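You operate a simulated robot arm through the tools that you are given. There is no shell and no other tool. Be economical: measure what you need, move in short steps, check, and stop when the job is done.

You run a simulated two-armed robot. Do the job below in one go: nothing can be reset, and whatever is moved stays where it is left.

Task
Screw the cap back on the cordial bottle.

It is judged by the outcome, as a careful person would: the job done as asked, and still so three seconds after it is handed in. It fails if anything else is knocked over, pushed out of place, dropped, spilled or broken. Lids that push on must go on centred and level and be pressed home; caps that screw on are set level and turned clockwise until they are tight.

Robot
Two 7-joint arms with two-finger parallel grippers on one trunk, on a base that drives. Base frame: it is fixed to the floor where the robot stands at the start and does not move with it; the origin is under the middle of the robot, x ahead of it, y to its left, z up; the surface under the hand at the start is at about z = 920. Readings come in mm, rad, newtons and seconds.
The left shoulder is at the start at [50, 209, 1196], the right one opposite. With the tool pointing down near the work surface each hand reaches from about 300 to 920 mm from the robot's upright axis, wherever it stands, measured 20 degrees to its own side. Payload 4.4 kg a hand.
Tool frame (each hand has its own): the origin (TCP) lies between the finger pads and is the grasp point; the fingertips stand 23 mm ahead of it; z points along the fingers, y is the line along which they close. The gripper opens to 94 mm. The fingers are 38 mm wide and 10 mm thick; the gripper's body (54 by 96 mm) begins 39 mm behind the TCP.
Orientation is told as [roll, pitch, yaw] about the base's x, y, z axes, in that order, counted from this pose: with the fingers straight down and closing along the base's y, the tool's x points along the base's -x, its y along +y and its z along -z.

Tools
- The arms move only by the tool play_rows. It takes "left_deltas", "right_deltas" or both (then of equal length, played together; a hand with none holds still); each is a list of rows, each a list of 7 numbers: the turn, a rotation vector about the base's x, y, z in rad, then the shift along the base's x, y, z in mm, then the closure, from 0 (fully open) to 1 (shut). In form: [[wx, wy, wz, dx, dy, dz, hand], ...]. A call has 1 to 20 rows; each row is the pose to reach, as a shift and turn from the pose commanded when the call began. Each row takes 0.2 s and may step no farther than 50 mm and 0.15 rad from the row before; otherwise, or with a gripper value out of range, the whole call is refused. A pose out of reach is approached as far as the arm can. The call stops where the force on the tool passes 40 N (or 10 N more than at its start, if that is more) or the arm is blocked; 0.2 s more then pass. Each finger travels about 108 mm/s and halts on what it meets, pressing with about 30 N; the grip force reading is that of the motor and also rises with nothing between the fingers. The clock runs only during rows and for 0.2 s after the last one: add rows that repeat a pose to give the fingers time. The reply holds the time, the measured pose of the TCP, the force on the tool along the base axes, the opening and the grip force, in the units named above and with some noise, with the torque about the TCP (base axes, N m) and any sound that the robot's microphone picked up, and new pictures: "pictures" is both (left out), scene, wrist or none (wrist: the cameras of the hands that moved).
- Cameras (640 x 400 px; columns grow to the right, rows downward): "scene" is now at [156.5, -2.1, 1380.4]; the picture's right is [-0.03, -1.00, 0.00], its down [-0.44, 0.01, -0.90] and it looks along [0.90, -0.03, -0.44] (base axes); focal length 261 px, centre (320, 200). "left" rides on the left gripper at [86, -16, -75] in its tool frame; the picture's right is [0.18, 0.98, 0.00], its down [-0.58, 0.11, -0.81] and it looks along [-0.79, 0.15, 0.59] (tool axes); focal length 243 px, centre (320, 200). "right" rides on the right gripper at [86, 16, -74] in its tool frame; the picture's right is [-0.18, 0.98, 0.00], its down [-0.58, -0.11, -0.81] and it looks along [-0.79, -0.15, 0.59] (tool axes); focal length 243 px, centre (320, 200). There is no depth. A picture from a camera that has moved, and an enlarged one, comes with that camera's place and axes in the base frame and with its lens.
- slide_trunk(by): slides the trunk up (or, below 0, down) by that many mm; the arms and the scene camera ride with it, the base frame stays. It gives what a move gives, with no picture.
- roll_base(legs): drives the robot by 1 to 6 legs, each [ahead, left, turn to the left] in mm, mm and rad, along the robot's own axes; the way and the turn of a leg run together, so that a leg with both is an arc; at most 1500 mm and 3.142 rad a leg. The arms and the cameras ride along, it lands a little off, and it stops where it bumps. It gives what a move gives, and a new picture of the scene camera.
- pan_tilt(pan, tilt): turns the head with the scene camera to pan (to the left, within 1.396 rad either way) and tilt (down, from -0.506 to 1.204), counted from straight ahead of the robot. It gives what a move gives, and a new picture of the scene camera.
- inspect(camera, box): a new picture of the part [left, top, right, bottom] of that camera's present view, enlarged. No time passes.
- sign_off(): hands the job in; it is judged then, once.

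Go step by step. Nothing tells you exact positions but the pictures and the camera data: compare them with the known pose of the tool, close in by small moves and look again before you grip or let go. The budget is 120 turns and 260 pictures, counting those below and the enlarged ones. Unless the task says otherwise, let go and move clear before handing in, and close with one line.

The tools are called after ">>>" by a JSON object that holds its "fn" and its "kwargs". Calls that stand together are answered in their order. play_rows: Moves the arms, as the interface text tells. Its arguments: {"type":"object","properties":{"left_deltas":{"type":"array","items":{"type":"array","items":{"type":"number"}}},"right_deltas":{"type":"array","items":{"type":"array","items":{"type":"number"}}},"pictures":{"type":"string","enum":["both","scene","wrist","none"]}},"required":[]} The other tools are called the same way: slide_trunk (by) slides the trunk up or down; roll_base (legs) drives the base; pan_tilt (pan, tilt) turns the head that bears the scene camera; inspect (camera, box) takes an enlarged picture of a part of a camera's view; sign_off () hands the job in.

At the start:

```text
clock: 0.0
left_tool_pos: [618.9, 221.1, 1214.5]
left_tool_rot: [-0.003, 0.001, 0.002]
left_contact_force: [0.4, 0.5, -0.4]
left_wrist_torque: [0.03, 0.0, 0.02]
left_gripper_width: 93.7
left_grasp_force: 0.1
right_tool_pos: [530.3, -266.9, 1163.0]
right_tool_rot: [0.0, 0.001, 0.0]
right_contact_force: [0.6, -0.5, 0.4]
right_wrist_torque: [-0.01, 0.04, -0.01]
right_gripper_width: 93.8
right_grasp_force: 0.1
trunk travel left (down, up): [-275.0, 288.0]
robot x, y, heading: [-0.5, 1.4, -0.0]
head pan, tilt: [-0.031, 0.454]
```

scene: 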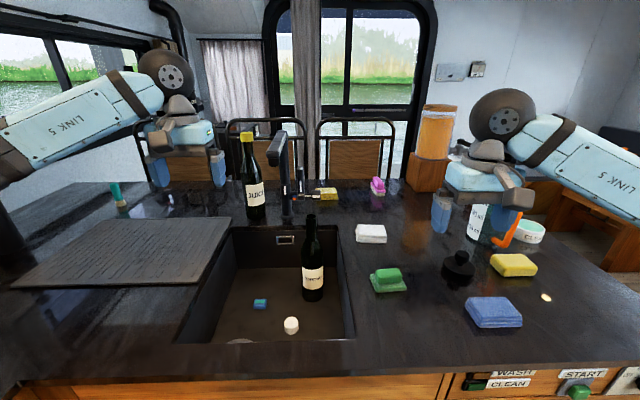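
right: 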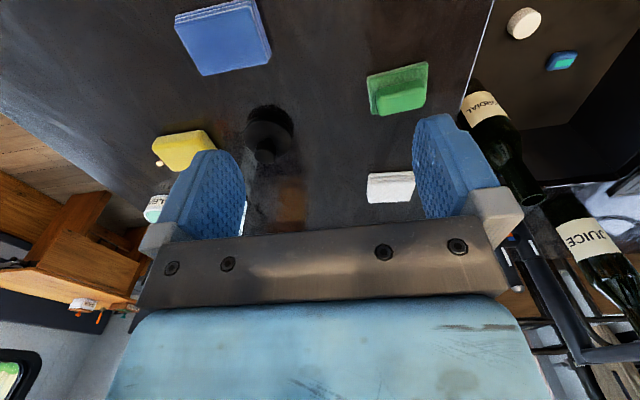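
left: 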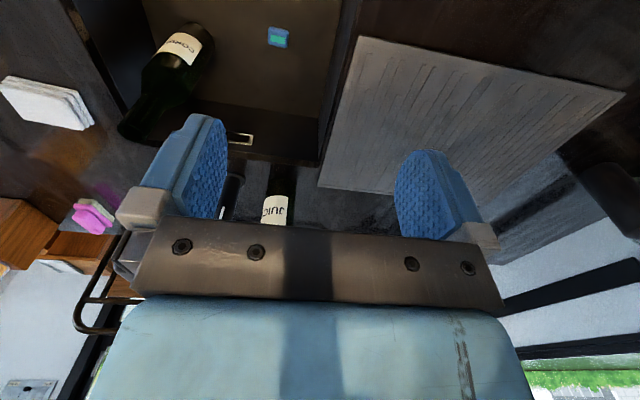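

The cordial bottle seems to stand in the sink, with a white round thing, perhaps its cap, beside it. I'll enlarge to check.

>>> {"fn": "inspect", "kwargs": {"camera": "scene", "box": [220, 200, 380, 350]}}

>>> {"fn": "inspect", "kwargs": {"camera": "right", "box": [440, 0, 640, 130]}}

>>> {"fn": "inspect", "kwargs": {"camera": "scene", "box": [360, 160, 580, 340]}}

>>> {"fn": "inspect", "kwargs": {"camera": "scene", "box": [220, 120, 400, 230]}}

```text
2.67 times, centred on (300, 275) of scene
camera zoom: at [156.5, -2.1, 1380.4], right [-0.03, -1.0, 0.0], down [-0.44, 0.01, -0.9], along [0.9, -0.03, -0.44], focal length 697 px, centre (373, 0)
```

zoom: 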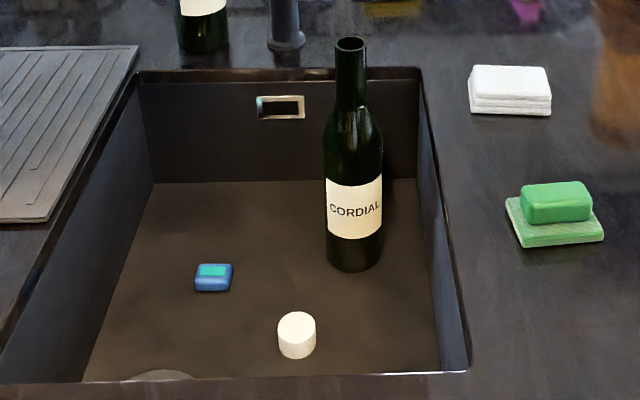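

```text
3.08 times, centred on (540, 65) of right
camera zoom: at [445.0, -251.3, 1238.8], right [0.18, 0.98, 0.0], down [0.58, -0.11, 0.81], along [0.79, -0.15, -0.59], focal length 746 px, centre (-357, 615)
```

zoom: 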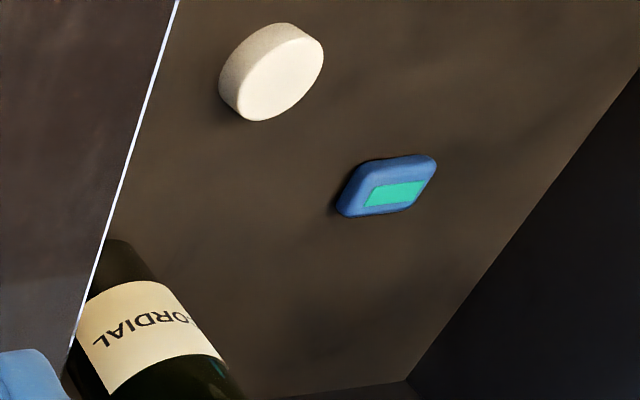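

```text
2.22 times, centred on (470, 250) of scene
camera zoom: at [156.5, -2.1, 1380.4], right [-0.03, -1.0, 0.0], down [-0.44, 0.01, -0.9], along [0.9, -0.03, -0.44], focal length 581 px, centre (-13, 89)
```

zoom: 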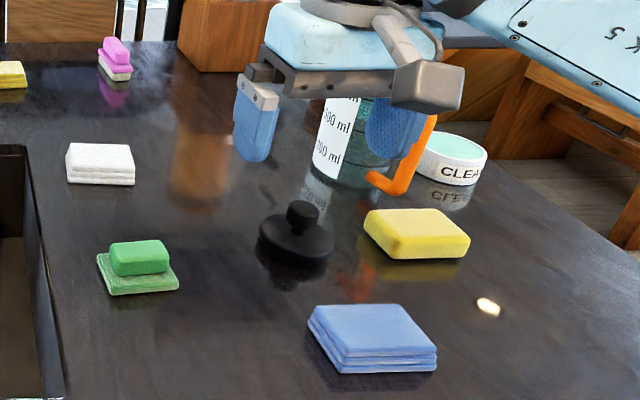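

```text
3.56 times, centred on (310, 175) of scene
camera zoom: at [156.5, -2.1, 1380.4], right [-0.03, -1.0, 0.0], down [-0.44, 0.01, -0.9], along [0.9, -0.03, -0.44], focal length 929 px, centre (356, 289)
```

zoom: 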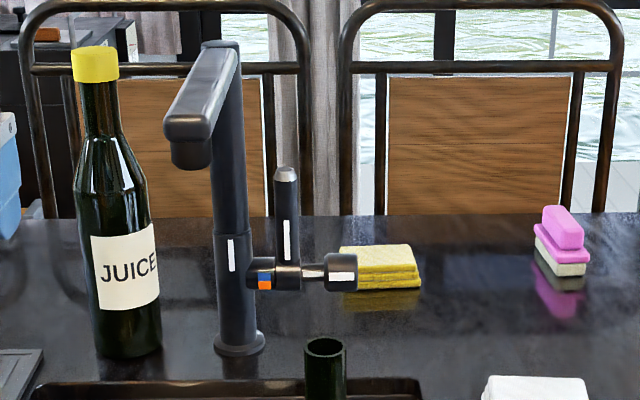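

The white cap lies in the sink near (661, 63, 745), and the open cordial bottle stands near (790, 2) with its mouth at about z 1020. I'll draw the left hand aside and bring the right hand over the cap.

>>> {"fn": "play_rows", "kwargs": {"right_deltas": [[0, 0, 0, 14, 37, -11, 0], [0, 0, 0, 28, 74, -22, 0], [0, 0, 0, 42, 111, -33, 0], [0, 0, 0, 56, 148, -44, 0], [0, 0, 0, 70, 185, -55, 0], [0, 0, 0, 84, 222, -66, 0], [0, 0, 0, 98, 259, -77, 0], [0, 0, 0, 112, 296, -88, 0], [0, 0, 0, 126, 330, -100, 0], [0, 0, 0, 126, 330, -100, 0]], "left_deltas": [[0, 0, 0, -10, 25, 0, 0], [0, 0, 0, -20, 50, 0, 0], [0, 0, 0, -30, 75, 0, 0], [0, 0, 0, -40, 100, 0, 0], [0, 0, 0, -50, 120, 0, 0], [0, 0, 0, -60, 130, 0, 0], [0, 0, 0, -60, 130, 0, 0], [0, 0, 0, -60, 130, 0, 0], [0, 0, 0, -60, 130, 0, 0], [0, 0, 0, -60, 130, 0, 0]]}}

```text
clock: 2.2
left_tool_pos: [559.9, 351.7, 1214.1]
left_tool_rot: [-0.001, 0.0, -0.001]
left_contact_force: [-0.2, -0.3, 0.0]
left_wrist_torque: [-0.01, -0.02, -0.01]
left_gripper_width: 94.1
left_grasp_force: 0.1
right_tool_pos: [656.1, 63.4, 1061.3]
right_tool_rot: [0.002, -0.001, 0.002]
right_contact_force: [-0.7, -0.5, -0.9]
right_wrist_torque: [0.0, 0.02, -0.04]
right_gripper_width: 94.0
right_grasp_force: 0.1
trunk travel left (down, up): [-275.0, 288.0]
robot x, y, heading: [3.1, -2.6, -0.001]
head pan, tilt: [-0.031, 0.454]
camera scene: at [156.2, -3.2, 1380.5], right [-0.03, -1.0, 0.0], down [-0.44, 0.02, -0.9], along [0.9, -0.03, -0.44], focal length 261 px, centre (320, 200)
camera right: at [570.4, 79.2, 1136.0], right [0.18, 0.98, 0.0], down [0.58, -0.11, 0.81], along [0.79, -0.15, -0.59], focal length 243 px, centre (320, 200)
camera left: at [473.1, 335.9, 1289.2], right [-0.18, 0.98, 0.0], down [0.58, 0.11, 0.81], along [0.79, 0.15, -0.59], focal length 243 px, centre (320, 200)
```

scene: 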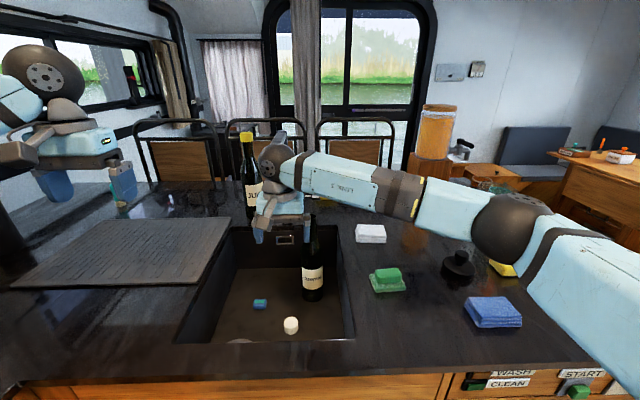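
right: 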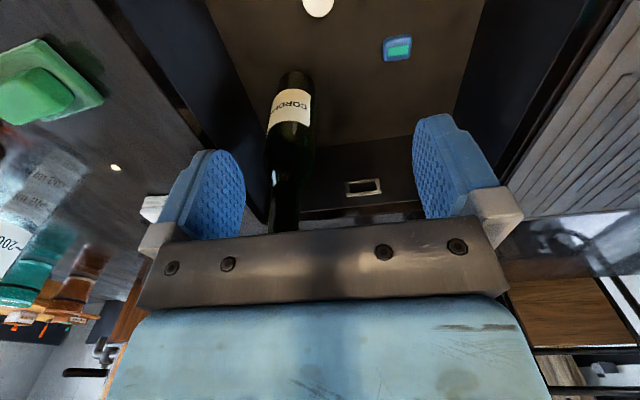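
left: 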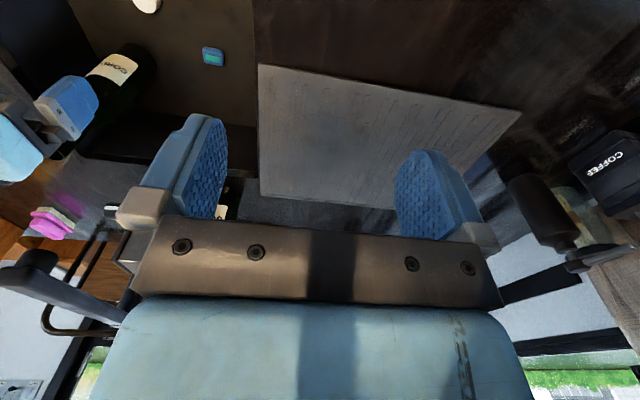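

The cap sits deep in the sink, so the forearm has to come down steeply past the rim. I'll raise the trunk first for clearance, then descend step by step.

>>> {"fn": "slide_trunk", "kwargs": {"by": 260}}

```text
clock: 4.9
left_tool_pos: [561.0, 353.2, 1473.8]
left_tool_rot: [-0.002, 0.001, 0.0]
left_contact_force: [0.6, -0.3, 0.1]
left_wrist_torque: [-0.04, 0.0, 0.02]
left_gripper_width: 93.9
left_grasp_force: 0.1
right_tool_pos: [654.5, 64.1, 1319.7]
right_tool_rot: [-0.002, 0.001, -0.001]
right_contact_force: [-0.4, -0.1, 0.1]
right_wrist_torque: [0.0, 0.0, 0.0]
right_gripper_width: 93.6
right_grasp_force: 0.1
trunk travel left (down, up): [-535.0, 28.0]
robot x, y, heading: [-1.4, -2.1, -0.003]
head pan, tilt: [-0.031, 0.454]
```

Trunk is up. Now the right hand goes down to about z 915 above the cap.

>>> {"fn": "play_rows", "kwargs": {"right_deltas": [[0, 0, 0, 0, 0, -45, 0], [0, 0, 0, 0, 0, -90, 0], [0, 0, 0, 0, 0, -135, 0], [0, 0, 0, 0, 0, -180, 0], [0, 0, 0, 2, 0, -225, 0], [0, 0, 0, 4, -1, -270, 0], [0, 0, 0, 6, -2, -315, 0], [0, 0, 0, 8, -3, -360, 0], [0, 0, 0, 10, -4, -405, 0], [0, 0, 0, 10, -4, -405, 0]]}}

>>> {"fn": "pan_tilt", "kwargs": {"pan": 0, "tilt": 0.75}}

```text
clock: 7.1
left_tool_pos: [559.4, 352.3, 1474.0]
left_tool_rot: [0.0, 0.001, -0.001]
left_contact_force: [0.7, 0.3, -0.6]
left_wrist_torque: [0.03, -0.02, -0.01]
left_gripper_width: 93.7
left_grasp_force: 0.1
right_tool_pos: [664.3, 59.9, 914.6]
right_tool_rot: [0.0, 0.0, 0.001]
right_contact_force: [1.1, -0.6, -0.4]
right_wrist_torque: [0.0, 0.0, -0.01]
right_gripper_width: 94.3
right_grasp_force: 0.1
trunk travel left (down, up): [-535.0, 28.0]
robot x, y, heading: [2.2, -1.9, 0.003]
head pan, tilt: [-0.031, 0.454]
camera scene: at [156.3, -2.6, 1640.5], right [-0.03, -1.0, 0.0], down [-0.44, 0.01, -0.9], along [0.9, -0.03, -0.44], focal length 261 px, centre (320, 200)
camera right: at [579.1, 74.9, 991.5], right [0.18, 0.98, 0.0], down [0.58, -0.11, 0.81], along [0.79, -0.15, -0.59], focal length 243 px, centre (320, 200)
```

scene: 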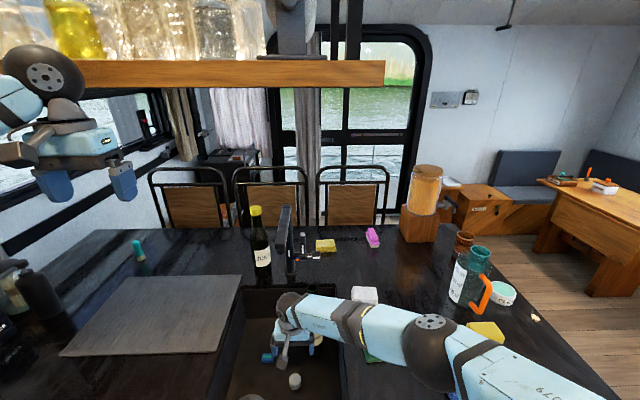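
right: 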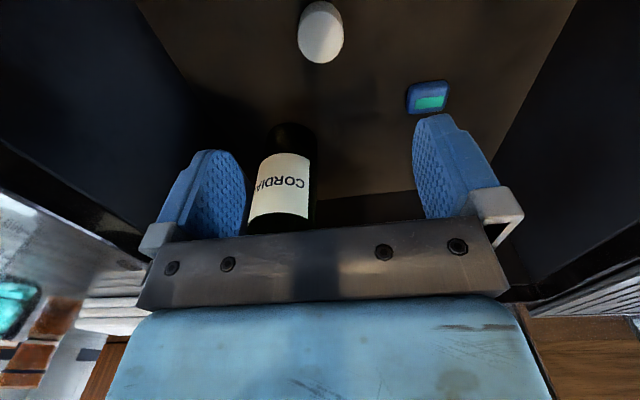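

```text
clock: 7.9
left_tool_pos: [560.4, 353.0, 1473.0]
left_tool_rot: [-0.002, -0.001, -0.002]
left_contact_force: [0.4, 0.0, -0.7]
left_wrist_torque: [-0.02, -0.01, 0.01]
left_gripper_width: 94.2
left_grasp_force: 0.0
right_tool_pos: [664.4, 59.5, 914.5]
right_tool_rot: [0.001, 0.001, 0.001]
right_contact_force: [-0.6, 0.1, -0.7]
right_wrist_torque: [0.01, 0.01, 0.01]
right_gripper_width: 93.8
right_grasp_force: 0.1
trunk travel left (down, up): [-535.0, 28.0]
robot x, y, heading: [1.3, -0.1, -0.002]
head pan, tilt: [0.0, 0.75]
camera scene: at [147.6, 0.9, 1614.3], right [0.0, -1.0, 0.0], down [-0.68, 0.0, -0.73], along [0.73, 0.0, -0.68], focal length 261 px, centre (320, 200)
```

scene: 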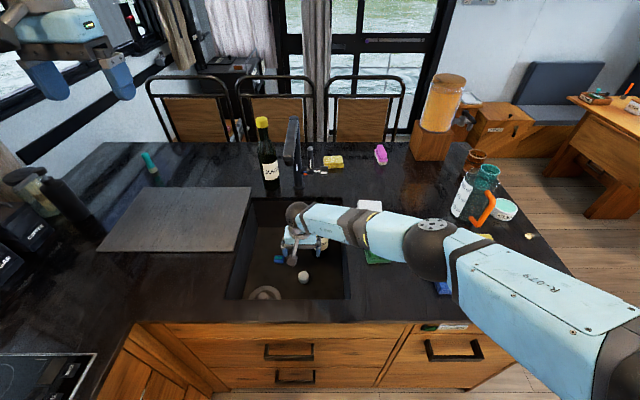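

The cap is close to (662, 60), right below the hand. I'll descend another 90 mm and check the forearm clearance.

>>> {"fn": "play_rows", "kwargs": {"right_deltas": [[0, 0, 0, 0, 0, -30, 0], [0, 0, 0, 0, 0, -60, 0], [0, 0, 0, -2, 0, -90, 0], [0, 0, 0, -2, 0, -90, 0]]}}

>>> {"fn": "inspect", "kwargs": {"camera": "scene", "box": [220, 180, 480, 340]}}

```text
clock: 8.9
left_tool_pos: [558.8, 355.3, 1474.1]
left_tool_rot: [-0.002, -0.001, 0.001]
left_contact_force: [-0.3, -0.2, -0.3]
left_wrist_torque: [0.0, -0.01, -0.01]
left_gripper_width: 94.0
left_grasp_force: 0.0
right_tool_pos: [648.4, 49.6, 849.7]
right_tool_rot: [-0.001, 0.001, -0.001]
right_contact_force: [0.6, 0.3, -0.1]
right_wrist_torque: [0.0, -0.02, 0.0]
right_gripper_width: 94.0
right_grasp_force: 0.0
right hand out of reach, approached as far as the arm can: row 2, 3, 4
trunk travel left (down, up): [-535.0, 28.0]
robot x, y, heading: [-0.9, -0.3, 0.003]
head pan, tilt: [0.0, 0.75]
camera scene: at [147.4, 1.9, 1614.3], right [0.0, -1.0, 0.0], down [-0.68, 0.0, -0.73], along [0.73, 0.0, -0.68], focal length 261 px, centre (320, 200)
camera right: at [562.9, 66.9, 925.8], right [0.18, 0.98, 0.0], down [0.58, -0.11, 0.81], along [0.79, -0.15, -0.59], focal length 243 px, centre (320, 200)
```

scene: 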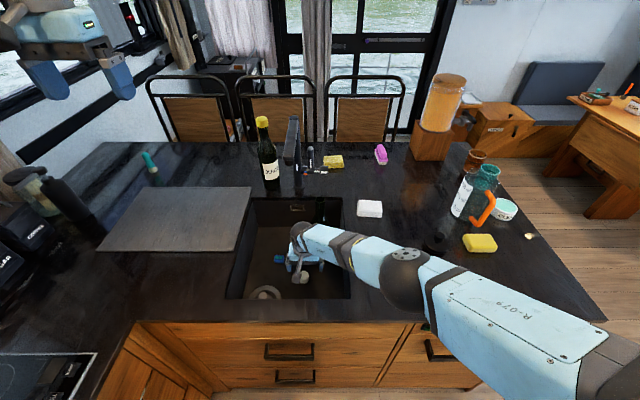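
right: 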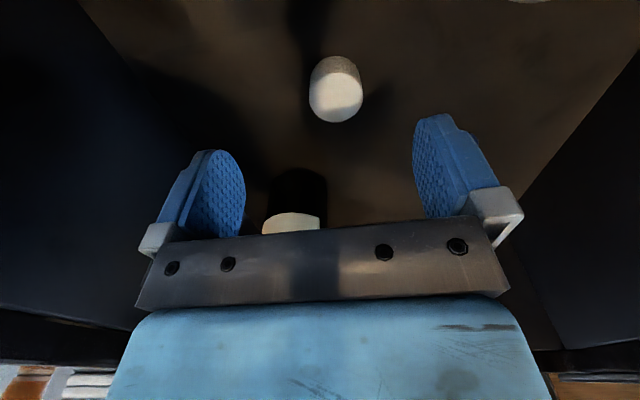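

```text
2.46 times, centred on (350, 260) of scene
camera zoom: at [147.4, 1.9, 1614.3], right [0.0, -1.0, 0.0], down [-0.68, 0.0, -0.73], along [0.73, 0.0, -0.68], focal length 643 px, centre (246, 52)
```

zoom: 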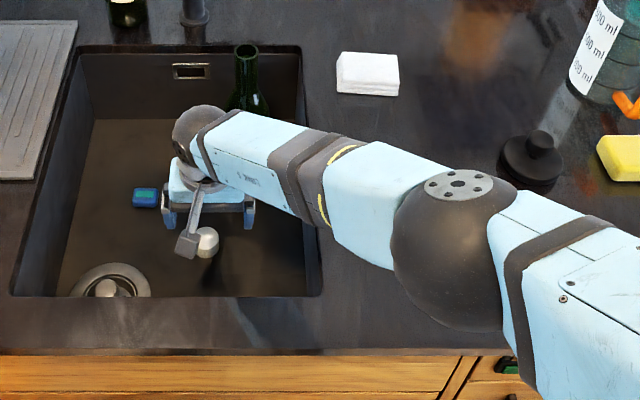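

The arm is fully stretched with the trunk this high. I'll lift the hand, lower the trunk about 120 mm, and approach again.

>>> {"fn": "play_rows", "kwargs": {"right_deltas": [[0, 0, 0, 0, 0, 40, 0], [0, 0, 0, 0, 0, 80, 0], [0, 0, 0, 0, 0, 90, 0], [0, 0, 0, 0, 0, 90, 0]], "pictures": "none"}}

>>> {"fn": "slide_trunk", "kwargs": {"by": -120}}

>>> {"fn": "inspect", "kwargs": {"camera": "scene", "box": [160, 140, 480, 340]}}

>>> {"fn": "inspect", "kwargs": {"camera": "right", "box": [0, 0, 640, 400]}}

```text
clock: 9.9
left_tool_pos: [560.4, 350.9, 1474.2]
left_tool_rot: [0.0, 0.001, -0.001]
left_contact_force: [0.7, 0.1, 0.7]
left_wrist_torque: [0.05, 0.02, 0.01]
left_gripper_width: 93.9
left_grasp_force: 0.0
right_tool_pos: [650.5, 49.9, 940.0]
right_tool_rot: [-0.001, 0.0, 0.001]
right_contact_force: [-0.1, 0.2, -0.9]
right_wrist_torque: [0.02, 0.01, -0.01]
right_gripper_width: 93.9
right_grasp_force: 0.0
trunk travel left (down, up): [-535.0, 28.0]
robot x, y, heading: [-1.6, 4.9, -0.0]
head pan, tilt: [0.0, 0.75]
```

```text
clock: 11.4
left_tool_pos: [559.4, 353.0, 1354.4]
left_tool_rot: [-0.003, 0.0, -0.001]
left_contact_force: [0.0, -0.2, 0.2]
left_wrist_torque: [0.01, 0.01, 0.0]
left_gripper_width: 93.9
left_grasp_force: 0.1
right_tool_pos: [649.8, 50.1, 820.0]
right_tool_rot: [0.001, 0.0, 0.001]
right_contact_force: [0.2, -0.4, 0.8]
right_wrist_torque: [-0.02, 0.01, -0.01]
right_gripper_width: 94.0
right_grasp_force: 0.1
trunk travel left (down, up): [-415.0, 148.0]
robot x, y, heading: [0.4, 1.1, 0.001]
head pan, tilt: [0.0, 0.75]
```

```text
2.00 times, centred on (320, 240) of scene
camera zoom: at [147.3, 0.8, 1494.4], right [0.0, -1.0, 0.0], down [-0.68, 0.0, -0.73], along [0.73, 0.0, -0.68], focal length 523 px, centre (320, 120)
```

zoom: 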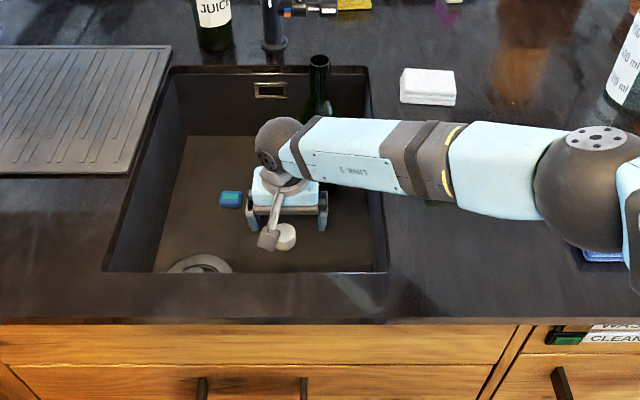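

```text
1.00 times, centred on (320, 200) of right (not enlarged: the box is as wide or as high as the picture)
camera zoom: at [565.0, 66.2, 896.5], right [0.18, 0.98, 0.0], down [0.58, -0.11, 0.81], along [0.79, -0.15, -0.59], focal length 243 px, centre (320, 200)
```

zoom: 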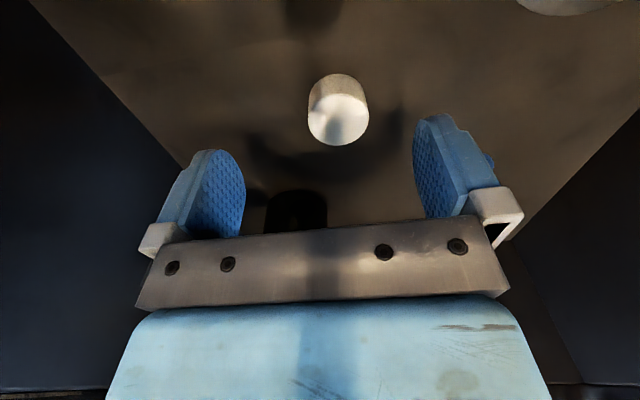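

The arm is bent comfortably again, and I place the cap at about (665, 60), from 726 to 755 in height. I'll align the hand and lower it around the cap.

>>> {"fn": "play_rows", "kwargs": {"right_deltas": [[0, 0, 0, 14.5, 10, -10, 0], [0, 0, 0, 14.5, 10, -30, 0], [0, 0, 0, 14.5, 10, -50, 0], [0, 0, 0, 14.5, 10, -66, 0], [0, 0, 0, 14.5, 10, -66, 0]], "pictures": "both"}}

```text
clock: 12.3
left_tool_pos: [558.7, 352.5, 1354.0]
left_tool_rot: [-0.002, 0.002, -0.001]
left_contact_force: [0.7, 0.7, 0.2]
left_wrist_torque: [0.0, 0.04, 0.03]
left_gripper_width: 94.0
left_grasp_force: 0.0
right_tool_pos: [663.9, 59.8, 762.2]
right_tool_rot: [-0.001, 0.003, 0.001]
right_contact_force: [-9.9, -1.1, 12.0]
right_wrist_torque: [0.56, 0.02, 0.45]
right_gripper_width: 93.4
right_grasp_force: 0.1
trunk travel left (down, up): [-415.0, 148.0]
robot x, y, heading: [-0.6, -2.8, -0.001]
head pan, tilt: [0.0, 0.75]
stopped in row 4 (right hand): the force on the tool passed its limit at 174 N (the readings are from after the stop); the commanded pose is now the measured one
camera scene: at [146.1, 1.3, 1494.5], right [0.0, -1.0, 0.0], down [-0.68, 0.0, -0.73], along [0.73, 0.0, -0.68], focal length 261 px, centre (320, 200)
camera right: at [579.1, 76.1, 839.4], right [0.18, 0.98, 0.0], down [0.58, -0.11, 0.8], along [0.79, -0.15, -0.59], focal length 243 px, centre (320, 200)
```

scene: 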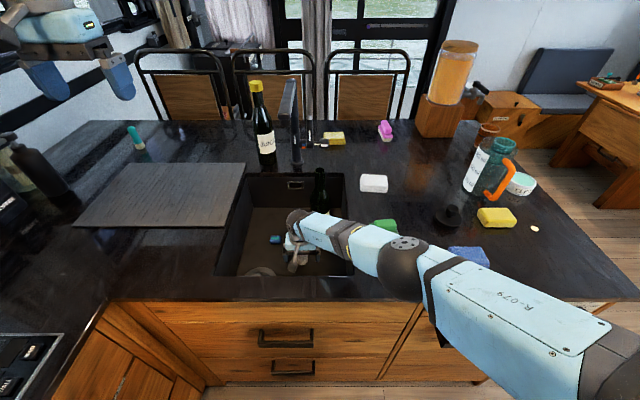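
right: 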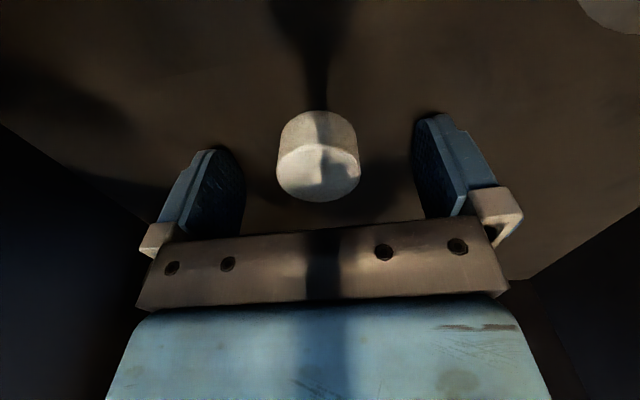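

The fingertips reached the sink floor, with the cap centred between them. I'll lift 4 mm and close on it.

>>> {"fn": "play_rows", "kwargs": {"right_deltas": [[0, 0, 0, 0.5, 0, 4, 0], [0, 0, 0, 0.5, 0, 4, 0], [0, 0, 0, 0.5, 0, 4, 0.35], [0, 0, 0, 0.5, 0, 4, 1], [0, 0, 0, 0.5, 0, 4, 1], [0, 0, 0, 0.5, 0, 4, 1]], "pictures": "wrist"}}

```text
clock: 13.7
left_tool_pos: [559.5, 352.4, 1353.7]
left_tool_rot: [-0.002, 0.003, -0.001]
left_contact_force: [0.4, 0.3, -0.3]
left_wrist_torque: [-0.02, 0.01, 0.03]
left_gripper_width: 93.8
left_grasp_force: 0.0
right_tool_pos: [665.6, 59.9, 766.5]
right_tool_rot: [-0.003, 0.003, 0.0]
right_contact_force: [0.6, 0.6, 1.3]
right_wrist_torque: [0.02, 0.02, -0.03]
right_gripper_width: 44.2
right_grasp_force: 30.1
trunk travel left (down, up): [-415.0, 148.0]
robot x, y, heading: [2.0, 0.7, -0.001]
head pan, tilt: [0.0, 0.75]
camera right: at [580.5, 75.4, 842.6], right [0.18, 0.98, 0.0], down [0.58, -0.11, 0.8], along [0.79, -0.15, -0.59], focal length 243 px, centre (320, 200)
```

right: 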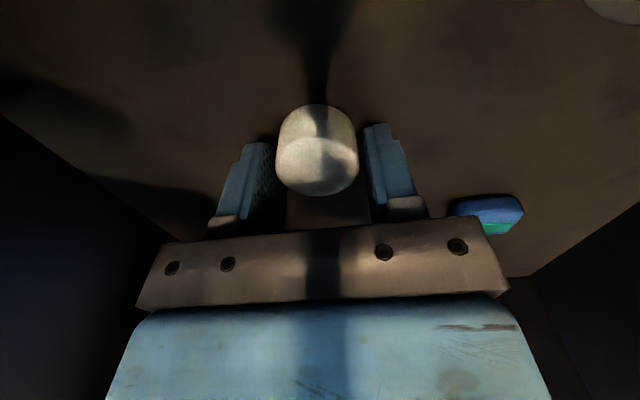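

The cap is gripped at 44 mm. I'll lift it straight out of the sink and look.

>>> {"fn": "play_rows", "kwargs": {"right_deltas": [[0, 0, 0, 0, 0, 40, 1], [0, 0, 0, 0, 0, 80, 1], [0, 0, 0, 0, 0, 120, 1], [0, 0, 0, 0, 0, 160, 1], [0, 0, 0, 0, 0, 205, 1], [0, 0, 0, 0, 0, 250, 1], [0, 0, 0, 0, 0, 295, 1], [0, 0, 0, 0, 0, 335, 1], [0, 0, 0, 0, 0, 335, 1]]}}

>>> {"fn": "inspect", "kwargs": {"camera": "right", "box": [200, 80, 440, 240]}}

```text
clock: 15.7
left_tool_pos: [561.1, 353.5, 1353.1]
left_tool_rot: [-0.002, 0.001, -0.003]
left_contact_force: [-0.4, -0.6, 0.0]
left_wrist_torque: [0.0, 0.04, -0.03]
left_gripper_width: 94.0
left_grasp_force: 0.0
right_tool_pos: [665.8, 57.2, 1099.9]
right_tool_rot: [-0.001, 0.003, 0.0]
right_contact_force: [-0.7, -0.3, -0.1]
right_wrist_torque: [0.01, 0.02, 0.0]
right_gripper_width: 44.3
right_grasp_force: 29.8
trunk travel left (down, up): [-415.0, 148.0]
robot x, y, heading: [-2.3, 4.0, 0.001]
head pan, tilt: [0.0, 0.75]
camera scene: at [148.1, 0.7, 1494.2], right [0.0, -1.0, 0.0], down [-0.68, 0.0, -0.73], along [0.73, 0.0, -0.68], focal length 261 px, centre (320, 200)
camera right: at [581.1, 73.0, 1177.4], right [0.18, 0.98, 0.0], down [0.58, -0.11, 0.8], along [0.79, -0.15, -0.59], focal length 243 px, centre (320, 200)
```

scene: 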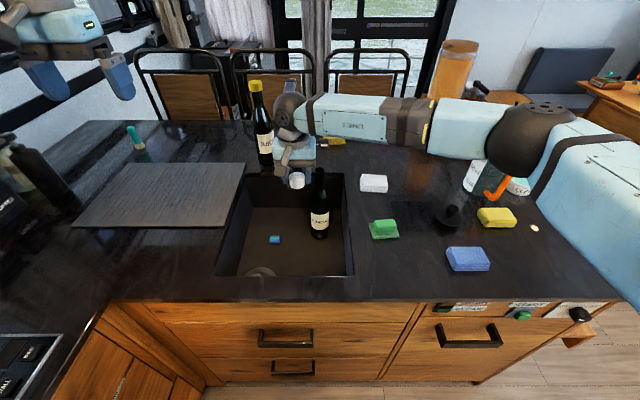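
right: 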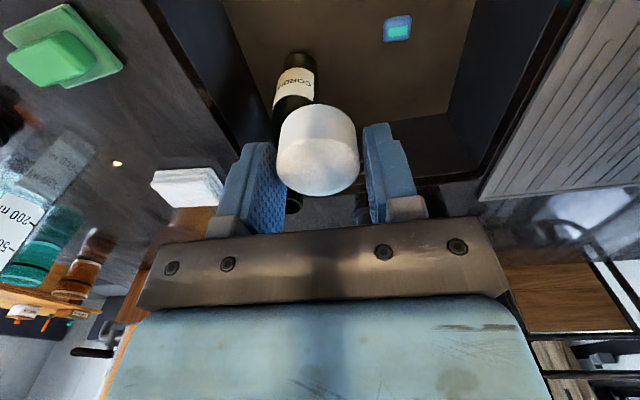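

```text
2.50 times, centred on (320, 160) of right
camera zoom: at [581.1, 73.0, 1177.4], right [0.18, 0.98, 0.0], down [0.58, -0.11, 0.8], along [0.79, -0.15, -0.59], focal length 606 px, centre (320, 300)
```

zoom: 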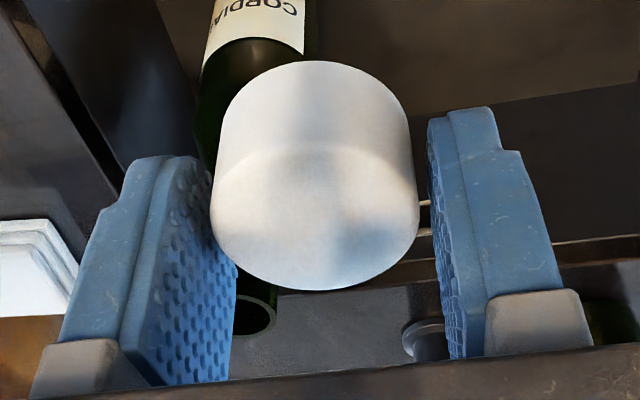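

The cap is level in the grip, its bottom about 25 mm below the TCP. Next I refine the bottle and spout positions from the scene and left cameras.

>>> {"fn": "inspect", "kwargs": {"camera": "scene", "box": [240, 70, 400, 250]}}

>>> {"fn": "inspect", "kwargs": {"camera": "left", "box": [0, 0, 320, 250]}}

```text
2.22 times, centred on (320, 160) of scene
camera zoom: at [148.1, 0.7, 1494.2], right [0.0, -1.0, 0.0], down [-0.68, 0.0, -0.73], along [0.73, 0.0, -0.68], focal length 581 px, centre (320, 289)
```

zoom: 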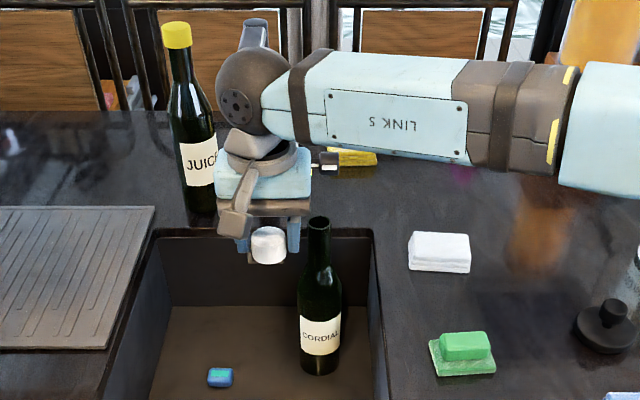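

```text
1.60 times, centred on (160, 125) of left
camera zoom: at [474.2, 336.6, 1428.2], right [-0.18, 0.98, 0.0], down [0.58, 0.11, 0.81], along [0.79, 0.15, -0.59], focal length 388 px, centre (576, 320)
```

zoom: 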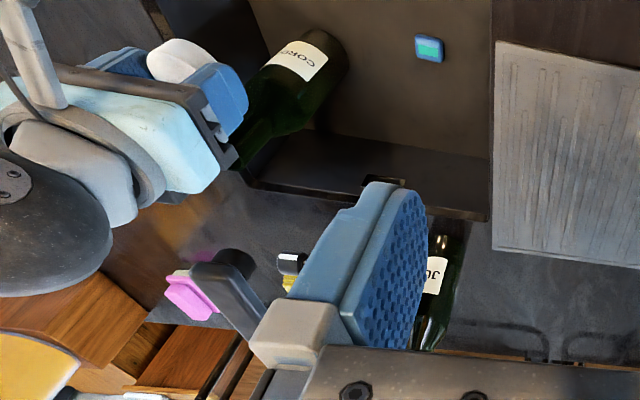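

The bottle axis is about (789, 3) with its mouth at z 1024. The tap spout runs near y 95 above z 1165. My plan is for the left hand to hold the neck horizontally from the near-left at z 962, while the right hand sets and turns the cap. First I'll park the right hand to the right and pitch the left hand forward.

>>> {"fn": "play_rows", "kwargs": {"right_deltas": [[0, 0, 0, 0, -40, 5, 1], [0, 0, 0, 0, -80, 10, 1], [0, 0, 0, 0, -120, 15, 1], [0, 0, 0, 0, -160, 20, 1], [0, 0, 0, 0, -200, 30, 1], [0, 0, 0, 0, -200, 30, 1], [0, 0, 0, 0, -200, 30, 1], [0, 0, 0, 0, -200, 30, 1], [0, 0, 0, 0, -200, 30, 1], [0, 0, 0, 0, -200, 30, 1], [0, 0, 0, 0, -200, 30, 1], [0, 0, 0, 0, -200, 30, 1]], "left_deltas": [[0, -0.143, 0, -4, -2, -10, 0], [0, -0.286, 0, -8, -4, -20, 0], [0, -0.428, 0, -12, -6, -30, 0], [0, -0.571, 0, -16, -8, -40, 0], [0, -0.714, 0, -20, -10, -50, 0], [0, -0.857, 0, -24, -12, -60, 0], [0, -1.0, 0, -28, -14, -70, 0], [0, -1.142, 0, -32, -16, -80, 0], [0, -1.285, 0, -36, -18, -90, 0], [0, -1.428, 0, -40, -20, -100, 0], [0, -1.571, 0, -44, -22, -110, 0], [0, -1.571, 0, -44, -22, -110, 0]]}}

```text
clock: 18.3
left_tool_pos: [525.7, 334.5, 1266.2]
left_tool_rot: [0.0, -1.237, -0.005]
left_contact_force: [-0.5, -0.7, -0.5]
left_wrist_torque: [0.05, 0.01, 0.02]
left_gripper_width: 94.2
left_grasp_force: 0.1
left hand out of reach, approached as far as the arm can: row 9, 10, 11, 12
right_tool_pos: [665.5, -140.3, 1130.9]
right_tool_rot: [-0.003, 0.004, 0.0]
right_contact_force: [-0.3, -0.4, 0.5]
right_wrist_torque: [0.0, 0.04, 0.0]
right_gripper_width: 43.9
right_grasp_force: 30.3
trunk travel left (down, up): [-415.0, 148.0]
robot x, y, heading: [-1.4, 2.1, 0.004]
head pan, tilt: [0.0, 0.75]
camera scene: at [147.6, 0.7, 1494.3], right [0.0, -1.0, 0.0], down [-0.68, 0.0, -0.73], along [0.73, 0.0, -0.68], focal length 261 px, centre (320, 200)
camera right: at [580.0, -124.8, 1208.1], right [0.18, 0.98, 0.0], down [0.58, -0.11, 0.8], along [0.79, -0.15, -0.59], focal length 243 px, centre (320, 200)
camera left: at [426.4, 319.0, 1209.4], right [-0.06, 0.98, -0.17], down [-0.57, 0.11, 0.81], along [0.82, 0.15, 0.55], focal length 243 px, centre (320, 200)
```

scene: 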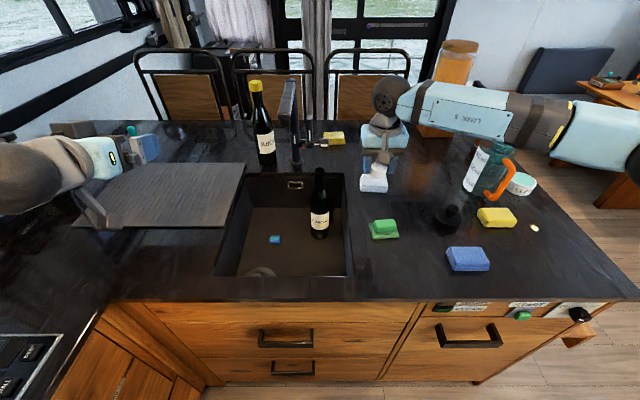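
right: 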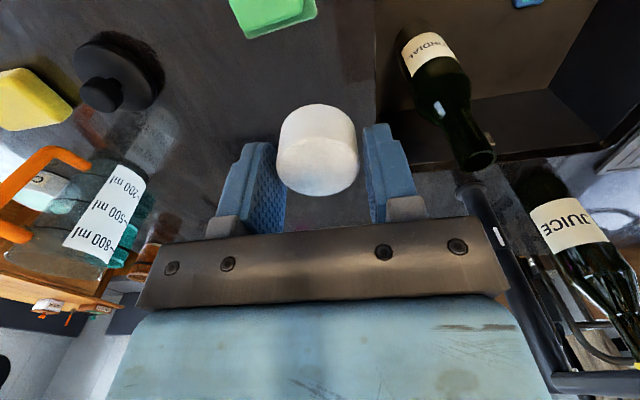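
left: 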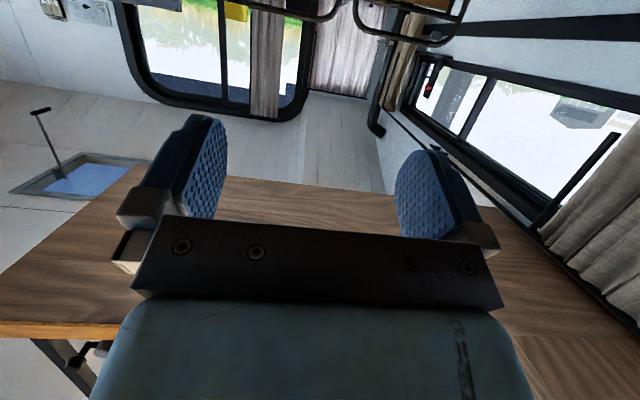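

The left wrist stops at about 71° pitch, which is enough, since a downward tilt along the pads doesn't affect the neck grip. Now I'll yaw it to the right and move it toward the sink.

>>> {"fn": "play_rows", "kwargs": {"left_deltas": [[0.0243, 0.0586, -0.1293, 14, -13, -15, 0], [0.0485, 0.1172, -0.2585, 28, -27, -30, 0], [0.0728, 0.1758, -0.3878, 42, -40, -45, 0], [0.097, 0.2344, -0.5171, 56, -54, -60, 0], [0.1213, 0.293, -0.6463, 70, -67, -75, 0], [0.1455, 0.3516, -0.7756, 84, -81, -94, 0], [0.1455, 0.3516, -0.7756, 84, -81, -94, 0]]}}

```text
clock: 19.9
left_tool_pos: [608.3, 254.7, 1171.7]
left_tool_rot: [0.002, -0.865, -0.787]
left_contact_force: [0.3, -0.2, -0.8]
left_wrist_torque: [0.0, -0.01, 0.0]
left_gripper_width: 94.1
left_grasp_force: 0.1
right_tool_pos: [664.4, -141.5, 1132.8]
right_tool_rot: [-0.001, 0.001, -0.001]
right_contact_force: [0.0, -0.3, 1.2]
right_wrist_torque: [0.02, -0.03, -0.03]
right_gripper_width: 44.0
right_grasp_force: 29.9
trunk travel left (down, up): [-415.0, 148.0]
robot x, y, heading: [0.9, 2.3, -0.002]
head pan, tilt: [0.0, 0.75]
camera scene: at [146.7, 1.0, 1494.4], right [0.0, -1.0, 0.0], down [-0.68, 0.0, -0.73], along [0.73, 0.0, -0.68], focal length 261 px, centre (320, 200)
camera left: at [516.8, 323.1, 1154.1], right [0.61, 0.78, -0.14], down [-0.09, 0.24, 0.97], along [0.79, -0.58, 0.22], focal length 243 px, centre (320, 200)
```

scene: 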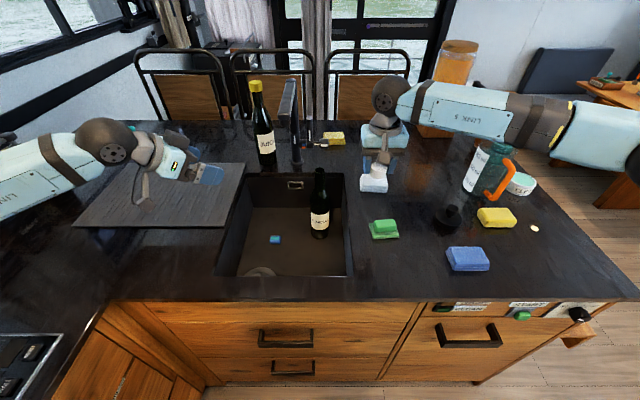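
left: 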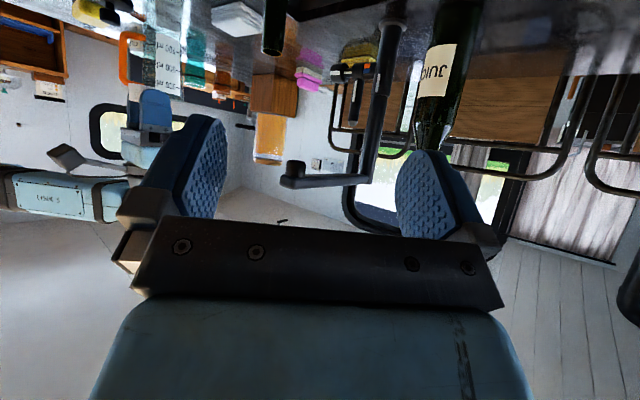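

The orientation is good, but I'd like a shallower tilt. I'll pitch up a little more and go to a pre-grasp about 120 mm back from the neck.

>>> {"fn": "play_rows", "kwargs": {"left_deltas": [[-0.034, -0.034, 0, 15, -25, -24, 0], [-0.068, -0.068, 0, 30, -50, -48, 0], [-0.102, -0.102, 0, 45, -75, -72, 0], [-0.136, -0.136, 0, 60, -100, -96, 0], [-0.17, -0.17, 0, 75, -125, -120, 0], [-0.204, -0.204, 0, 90, -150, -144, 0], [-0.237, -0.237, 0, 103, -172, -166, 0], [-0.237, -0.237, 0, 103, -172, -166, 0]]}}

>>> {"fn": "inspect", "kwargs": {"camera": "scene", "box": [200, 70, 420, 270]}}

>>> {"fn": "inspect", "kwargs": {"camera": "right", "box": [360, 0, 640, 200]}}

```text
clock: 21.7
left_tool_pos: [714.7, 82.4, 1005.4]
left_tool_rot: [0.001, -1.201, -0.788]
left_contact_force: [-0.1, -1.1, -1.5]
left_wrist_torque: [0.02, 0.03, 0.02]
left_gripper_width: 94.2
left_grasp_force: 0.1
right_tool_pos: [665.5, -140.3, 1132.2]
right_tool_rot: [0.0, 0.003, 0.004]
right_contact_force: [1.0, 0.4, 0.5]
right_wrist_torque: [-0.01, -0.01, -0.04]
right_gripper_width: 44.1
right_grasp_force: 30.1
trunk travel left (down, up): [-415.0, 148.0]
robot x, y, heading: [1.7, -1.2, 0.003]
head pan, tilt: [0.0, 0.75]
camera scene: at [147.1, 1.2, 1494.4], right [0.0, -1.0, 0.0], down [-0.68, 0.0, -0.73], along [0.73, 0.0, -0.68], focal length 261 px, centre (320, 200)
camera left: at [631.2, 143.8, 951.7], right [0.65, 0.74, -0.17], down [-0.31, 0.46, 0.83], along [0.7, -0.49, 0.53], focal length 243 px, centre (320, 200)
```

scene: 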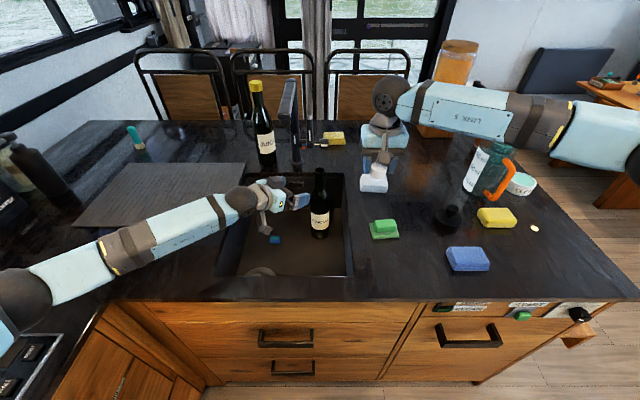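
left: 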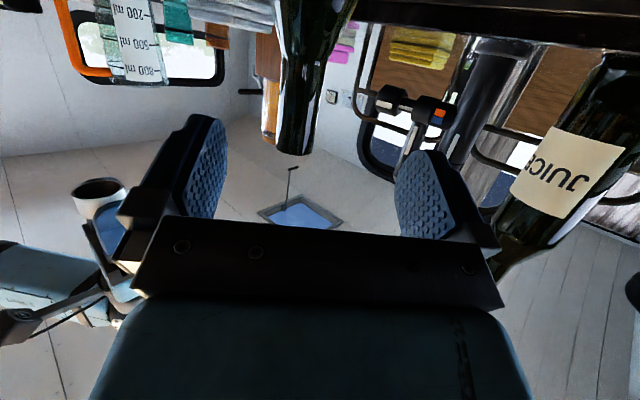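

```text
2.00 times, centred on (310, 170) of scene
camera zoom: at [147.1, 1.2, 1494.4], right [0.0, -1.0, 0.0], down [-0.68, 0.0, -0.73], along [0.73, 0.0, -0.68], focal length 523 px, centre (340, 260)
```

zoom: 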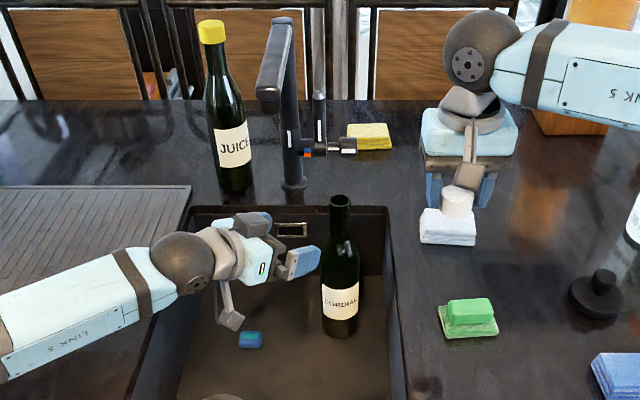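

```text
2.00 times, centred on (500, 100) of right
camera zoom: at [579.5, -124.3, 1208.4], right [0.18, 0.98, 0.0], down [0.58, -0.11, 0.81], along [0.79, -0.15, -0.59], focal length 485 px, centre (-40, 400)
```

zoom: 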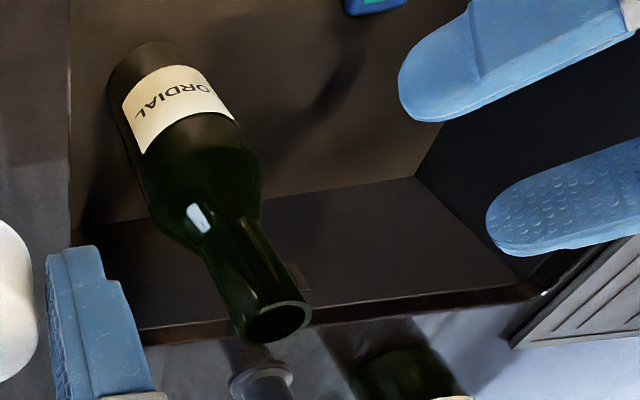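

The bottle mouth looks to be at about (780, 2, 1028), roughly 8 mm to one side of the left hand's centreline. I'll correct laterally, advance halfway, and look again.

>>> {"fn": "play_rows", "kwargs": {"left_deltas": [[0, 0, 0, -5.7, -5.7, 0, 0], [0, 0, 0, 6, -18, -7, 0], [0, 0, 0, 18, -30, -14, 0], [0, 0, 0, 30.6, -41.9, -20, 0], [0, 0, 0, 30.6, -41.9, -20, 0]], "pictures": "wrist"}}

>>> {"fn": "inspect", "kwargs": {"camera": "right", "box": [360, 0, 640, 200]}}

>>> {"fn": "inspect", "kwargs": {"camera": "scene", "box": [260, 150, 380, 250]}}

```text
clock: 22.9
left_tool_pos: [744.1, 39.9, 984.2]
left_tool_rot: [0.0, -1.203, -0.787]
left_contact_force: [0.5, 1.0, 0.2]
left_wrist_torque: [0.0, 0.01, 0.02]
left_gripper_width: 94.1
left_grasp_force: 0.0
right_tool_pos: [665.3, -139.9, 1132.6]
right_tool_rot: [-0.002, 0.001, 0.001]
right_contact_force: [-0.4, -0.1, 0.7]
right_wrist_torque: [-0.02, 0.04, 0.01]
right_gripper_width: 44.0
right_grasp_force: 30.2
trunk travel left (down, up): [-415.0, 148.0]
robot x, y, heading: [-2.6, -2.1, -0.001]
head pan, tilt: [0.0, 0.75]
camera left: at [660.0, 99.8, 931.0], right [0.65, 0.74, -0.17], down [-0.31, 0.46, 0.83], along [0.7, -0.49, 0.53], focal length 243 px, centre (320, 200)
```

left: 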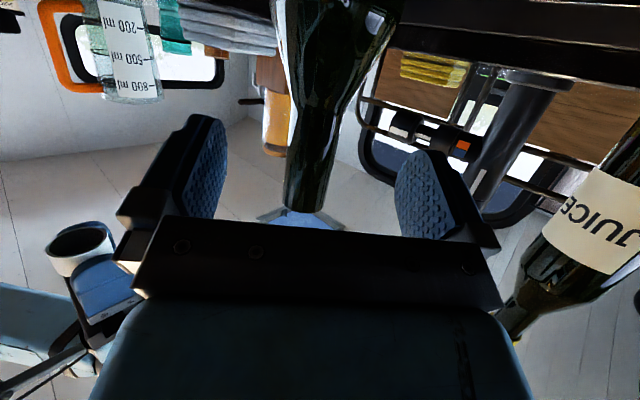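

```text
2.00 times, centred on (500, 100) of right
camera zoom: at [579.8, -124.3, 1208.3], right [0.18, 0.98, 0.0], down [0.58, -0.11, 0.81], along [0.79, -0.15, -0.59], focal length 485 px, centre (-40, 400)
```

zoom: 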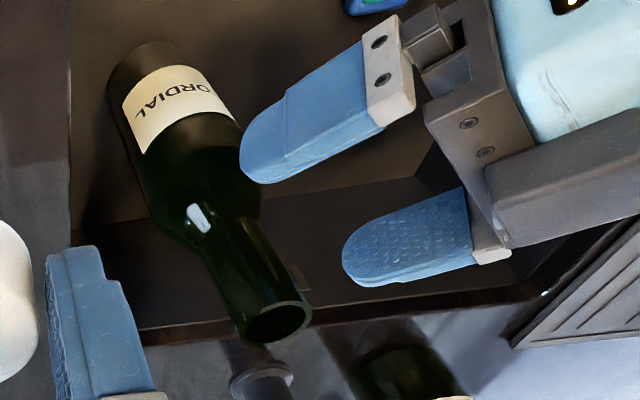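

```text
4.00 times, centred on (320, 200) of scene
camera zoom: at [147.4, 1.2, 1494.3], right [0.0, -1.0, 0.0], down [-0.68, 0.0, -0.73], along [0.73, 0.0, -0.68], focal length 1045 px, centre (320, 200)
```

zoom: 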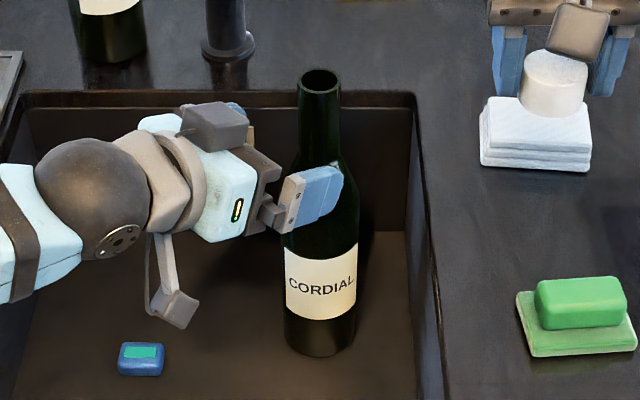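

The neck is centred between the left fingers. I'll move in so the finger ends straddle the neck, close partway to about 48 mm, and check.

>>> {"fn": "play_rows", "kwargs": {"left_deltas": [[0, 0, 0, 10, -10, -7, 0], [0, 0, 0, 20, -20, -14, 0], [0, 0, 0, 29, -30, -20, 0], [0, 0, 0, 29, -30, -20, 0.2], [0, 0, 0, 29, -30, -20, 0.49], [0, 0, 0, 29, -30, -20, 0.49]], "pictures": "wrist"}}

>>> {"fn": "inspect", "kwargs": {"camera": "right", "box": [360, 0, 640, 200]}}

```text
clock: 24.3
left_tool_pos: [771.4, 9.1, 967.2]
left_tool_rot: [0.003, -1.201, -0.786]
left_contact_force: [0.7, -0.3, 0.6]
left_wrist_torque: [-0.08, -0.02, -0.02]
left_gripper_width: 49.0
left_grasp_force: 0.7
right_tool_pos: [664.9, -140.5, 1132.3]
right_tool_rot: [-0.003, 0.003, 0.0]
right_contact_force: [0.5, 0.1, -0.2]
right_wrist_torque: [0.02, -0.01, -0.02]
right_gripper_width: 44.0
right_grasp_force: 30.0
trunk travel left (down, up): [-415.0, 148.0]
robot x, y, heading: [1.1, 1.8, -0.002]
head pan, tilt: [0.0, 0.75]
camera left: at [689.0, 69.6, 912.6], right [0.65, 0.74, -0.17], down [-0.31, 0.46, 0.83], along [0.7, -0.49, 0.53], focal length 243 px, centre (320, 200)
```

left: 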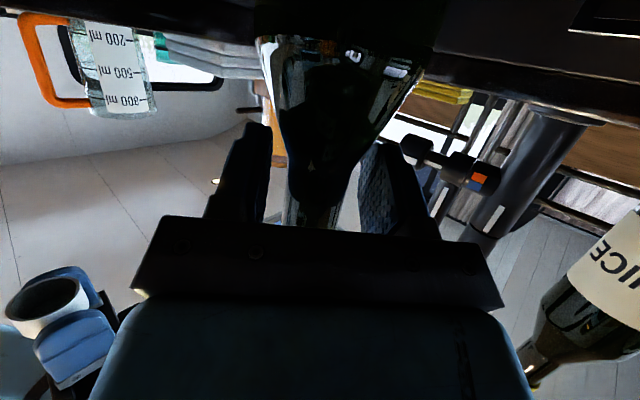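

```text
2.00 times, centred on (500, 100) of right
camera zoom: at [579.8, -124.8, 1208.2], right [0.18, 0.98, 0.0], down [0.58, -0.11, 0.8], along [0.79, -0.15, -0.59], focal length 485 px, centre (-40, 400)
```

zoom: 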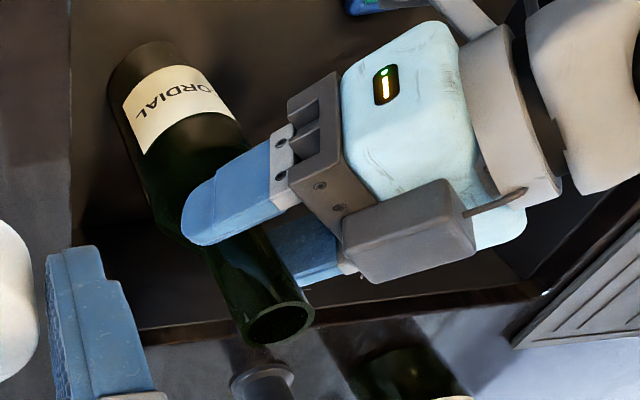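

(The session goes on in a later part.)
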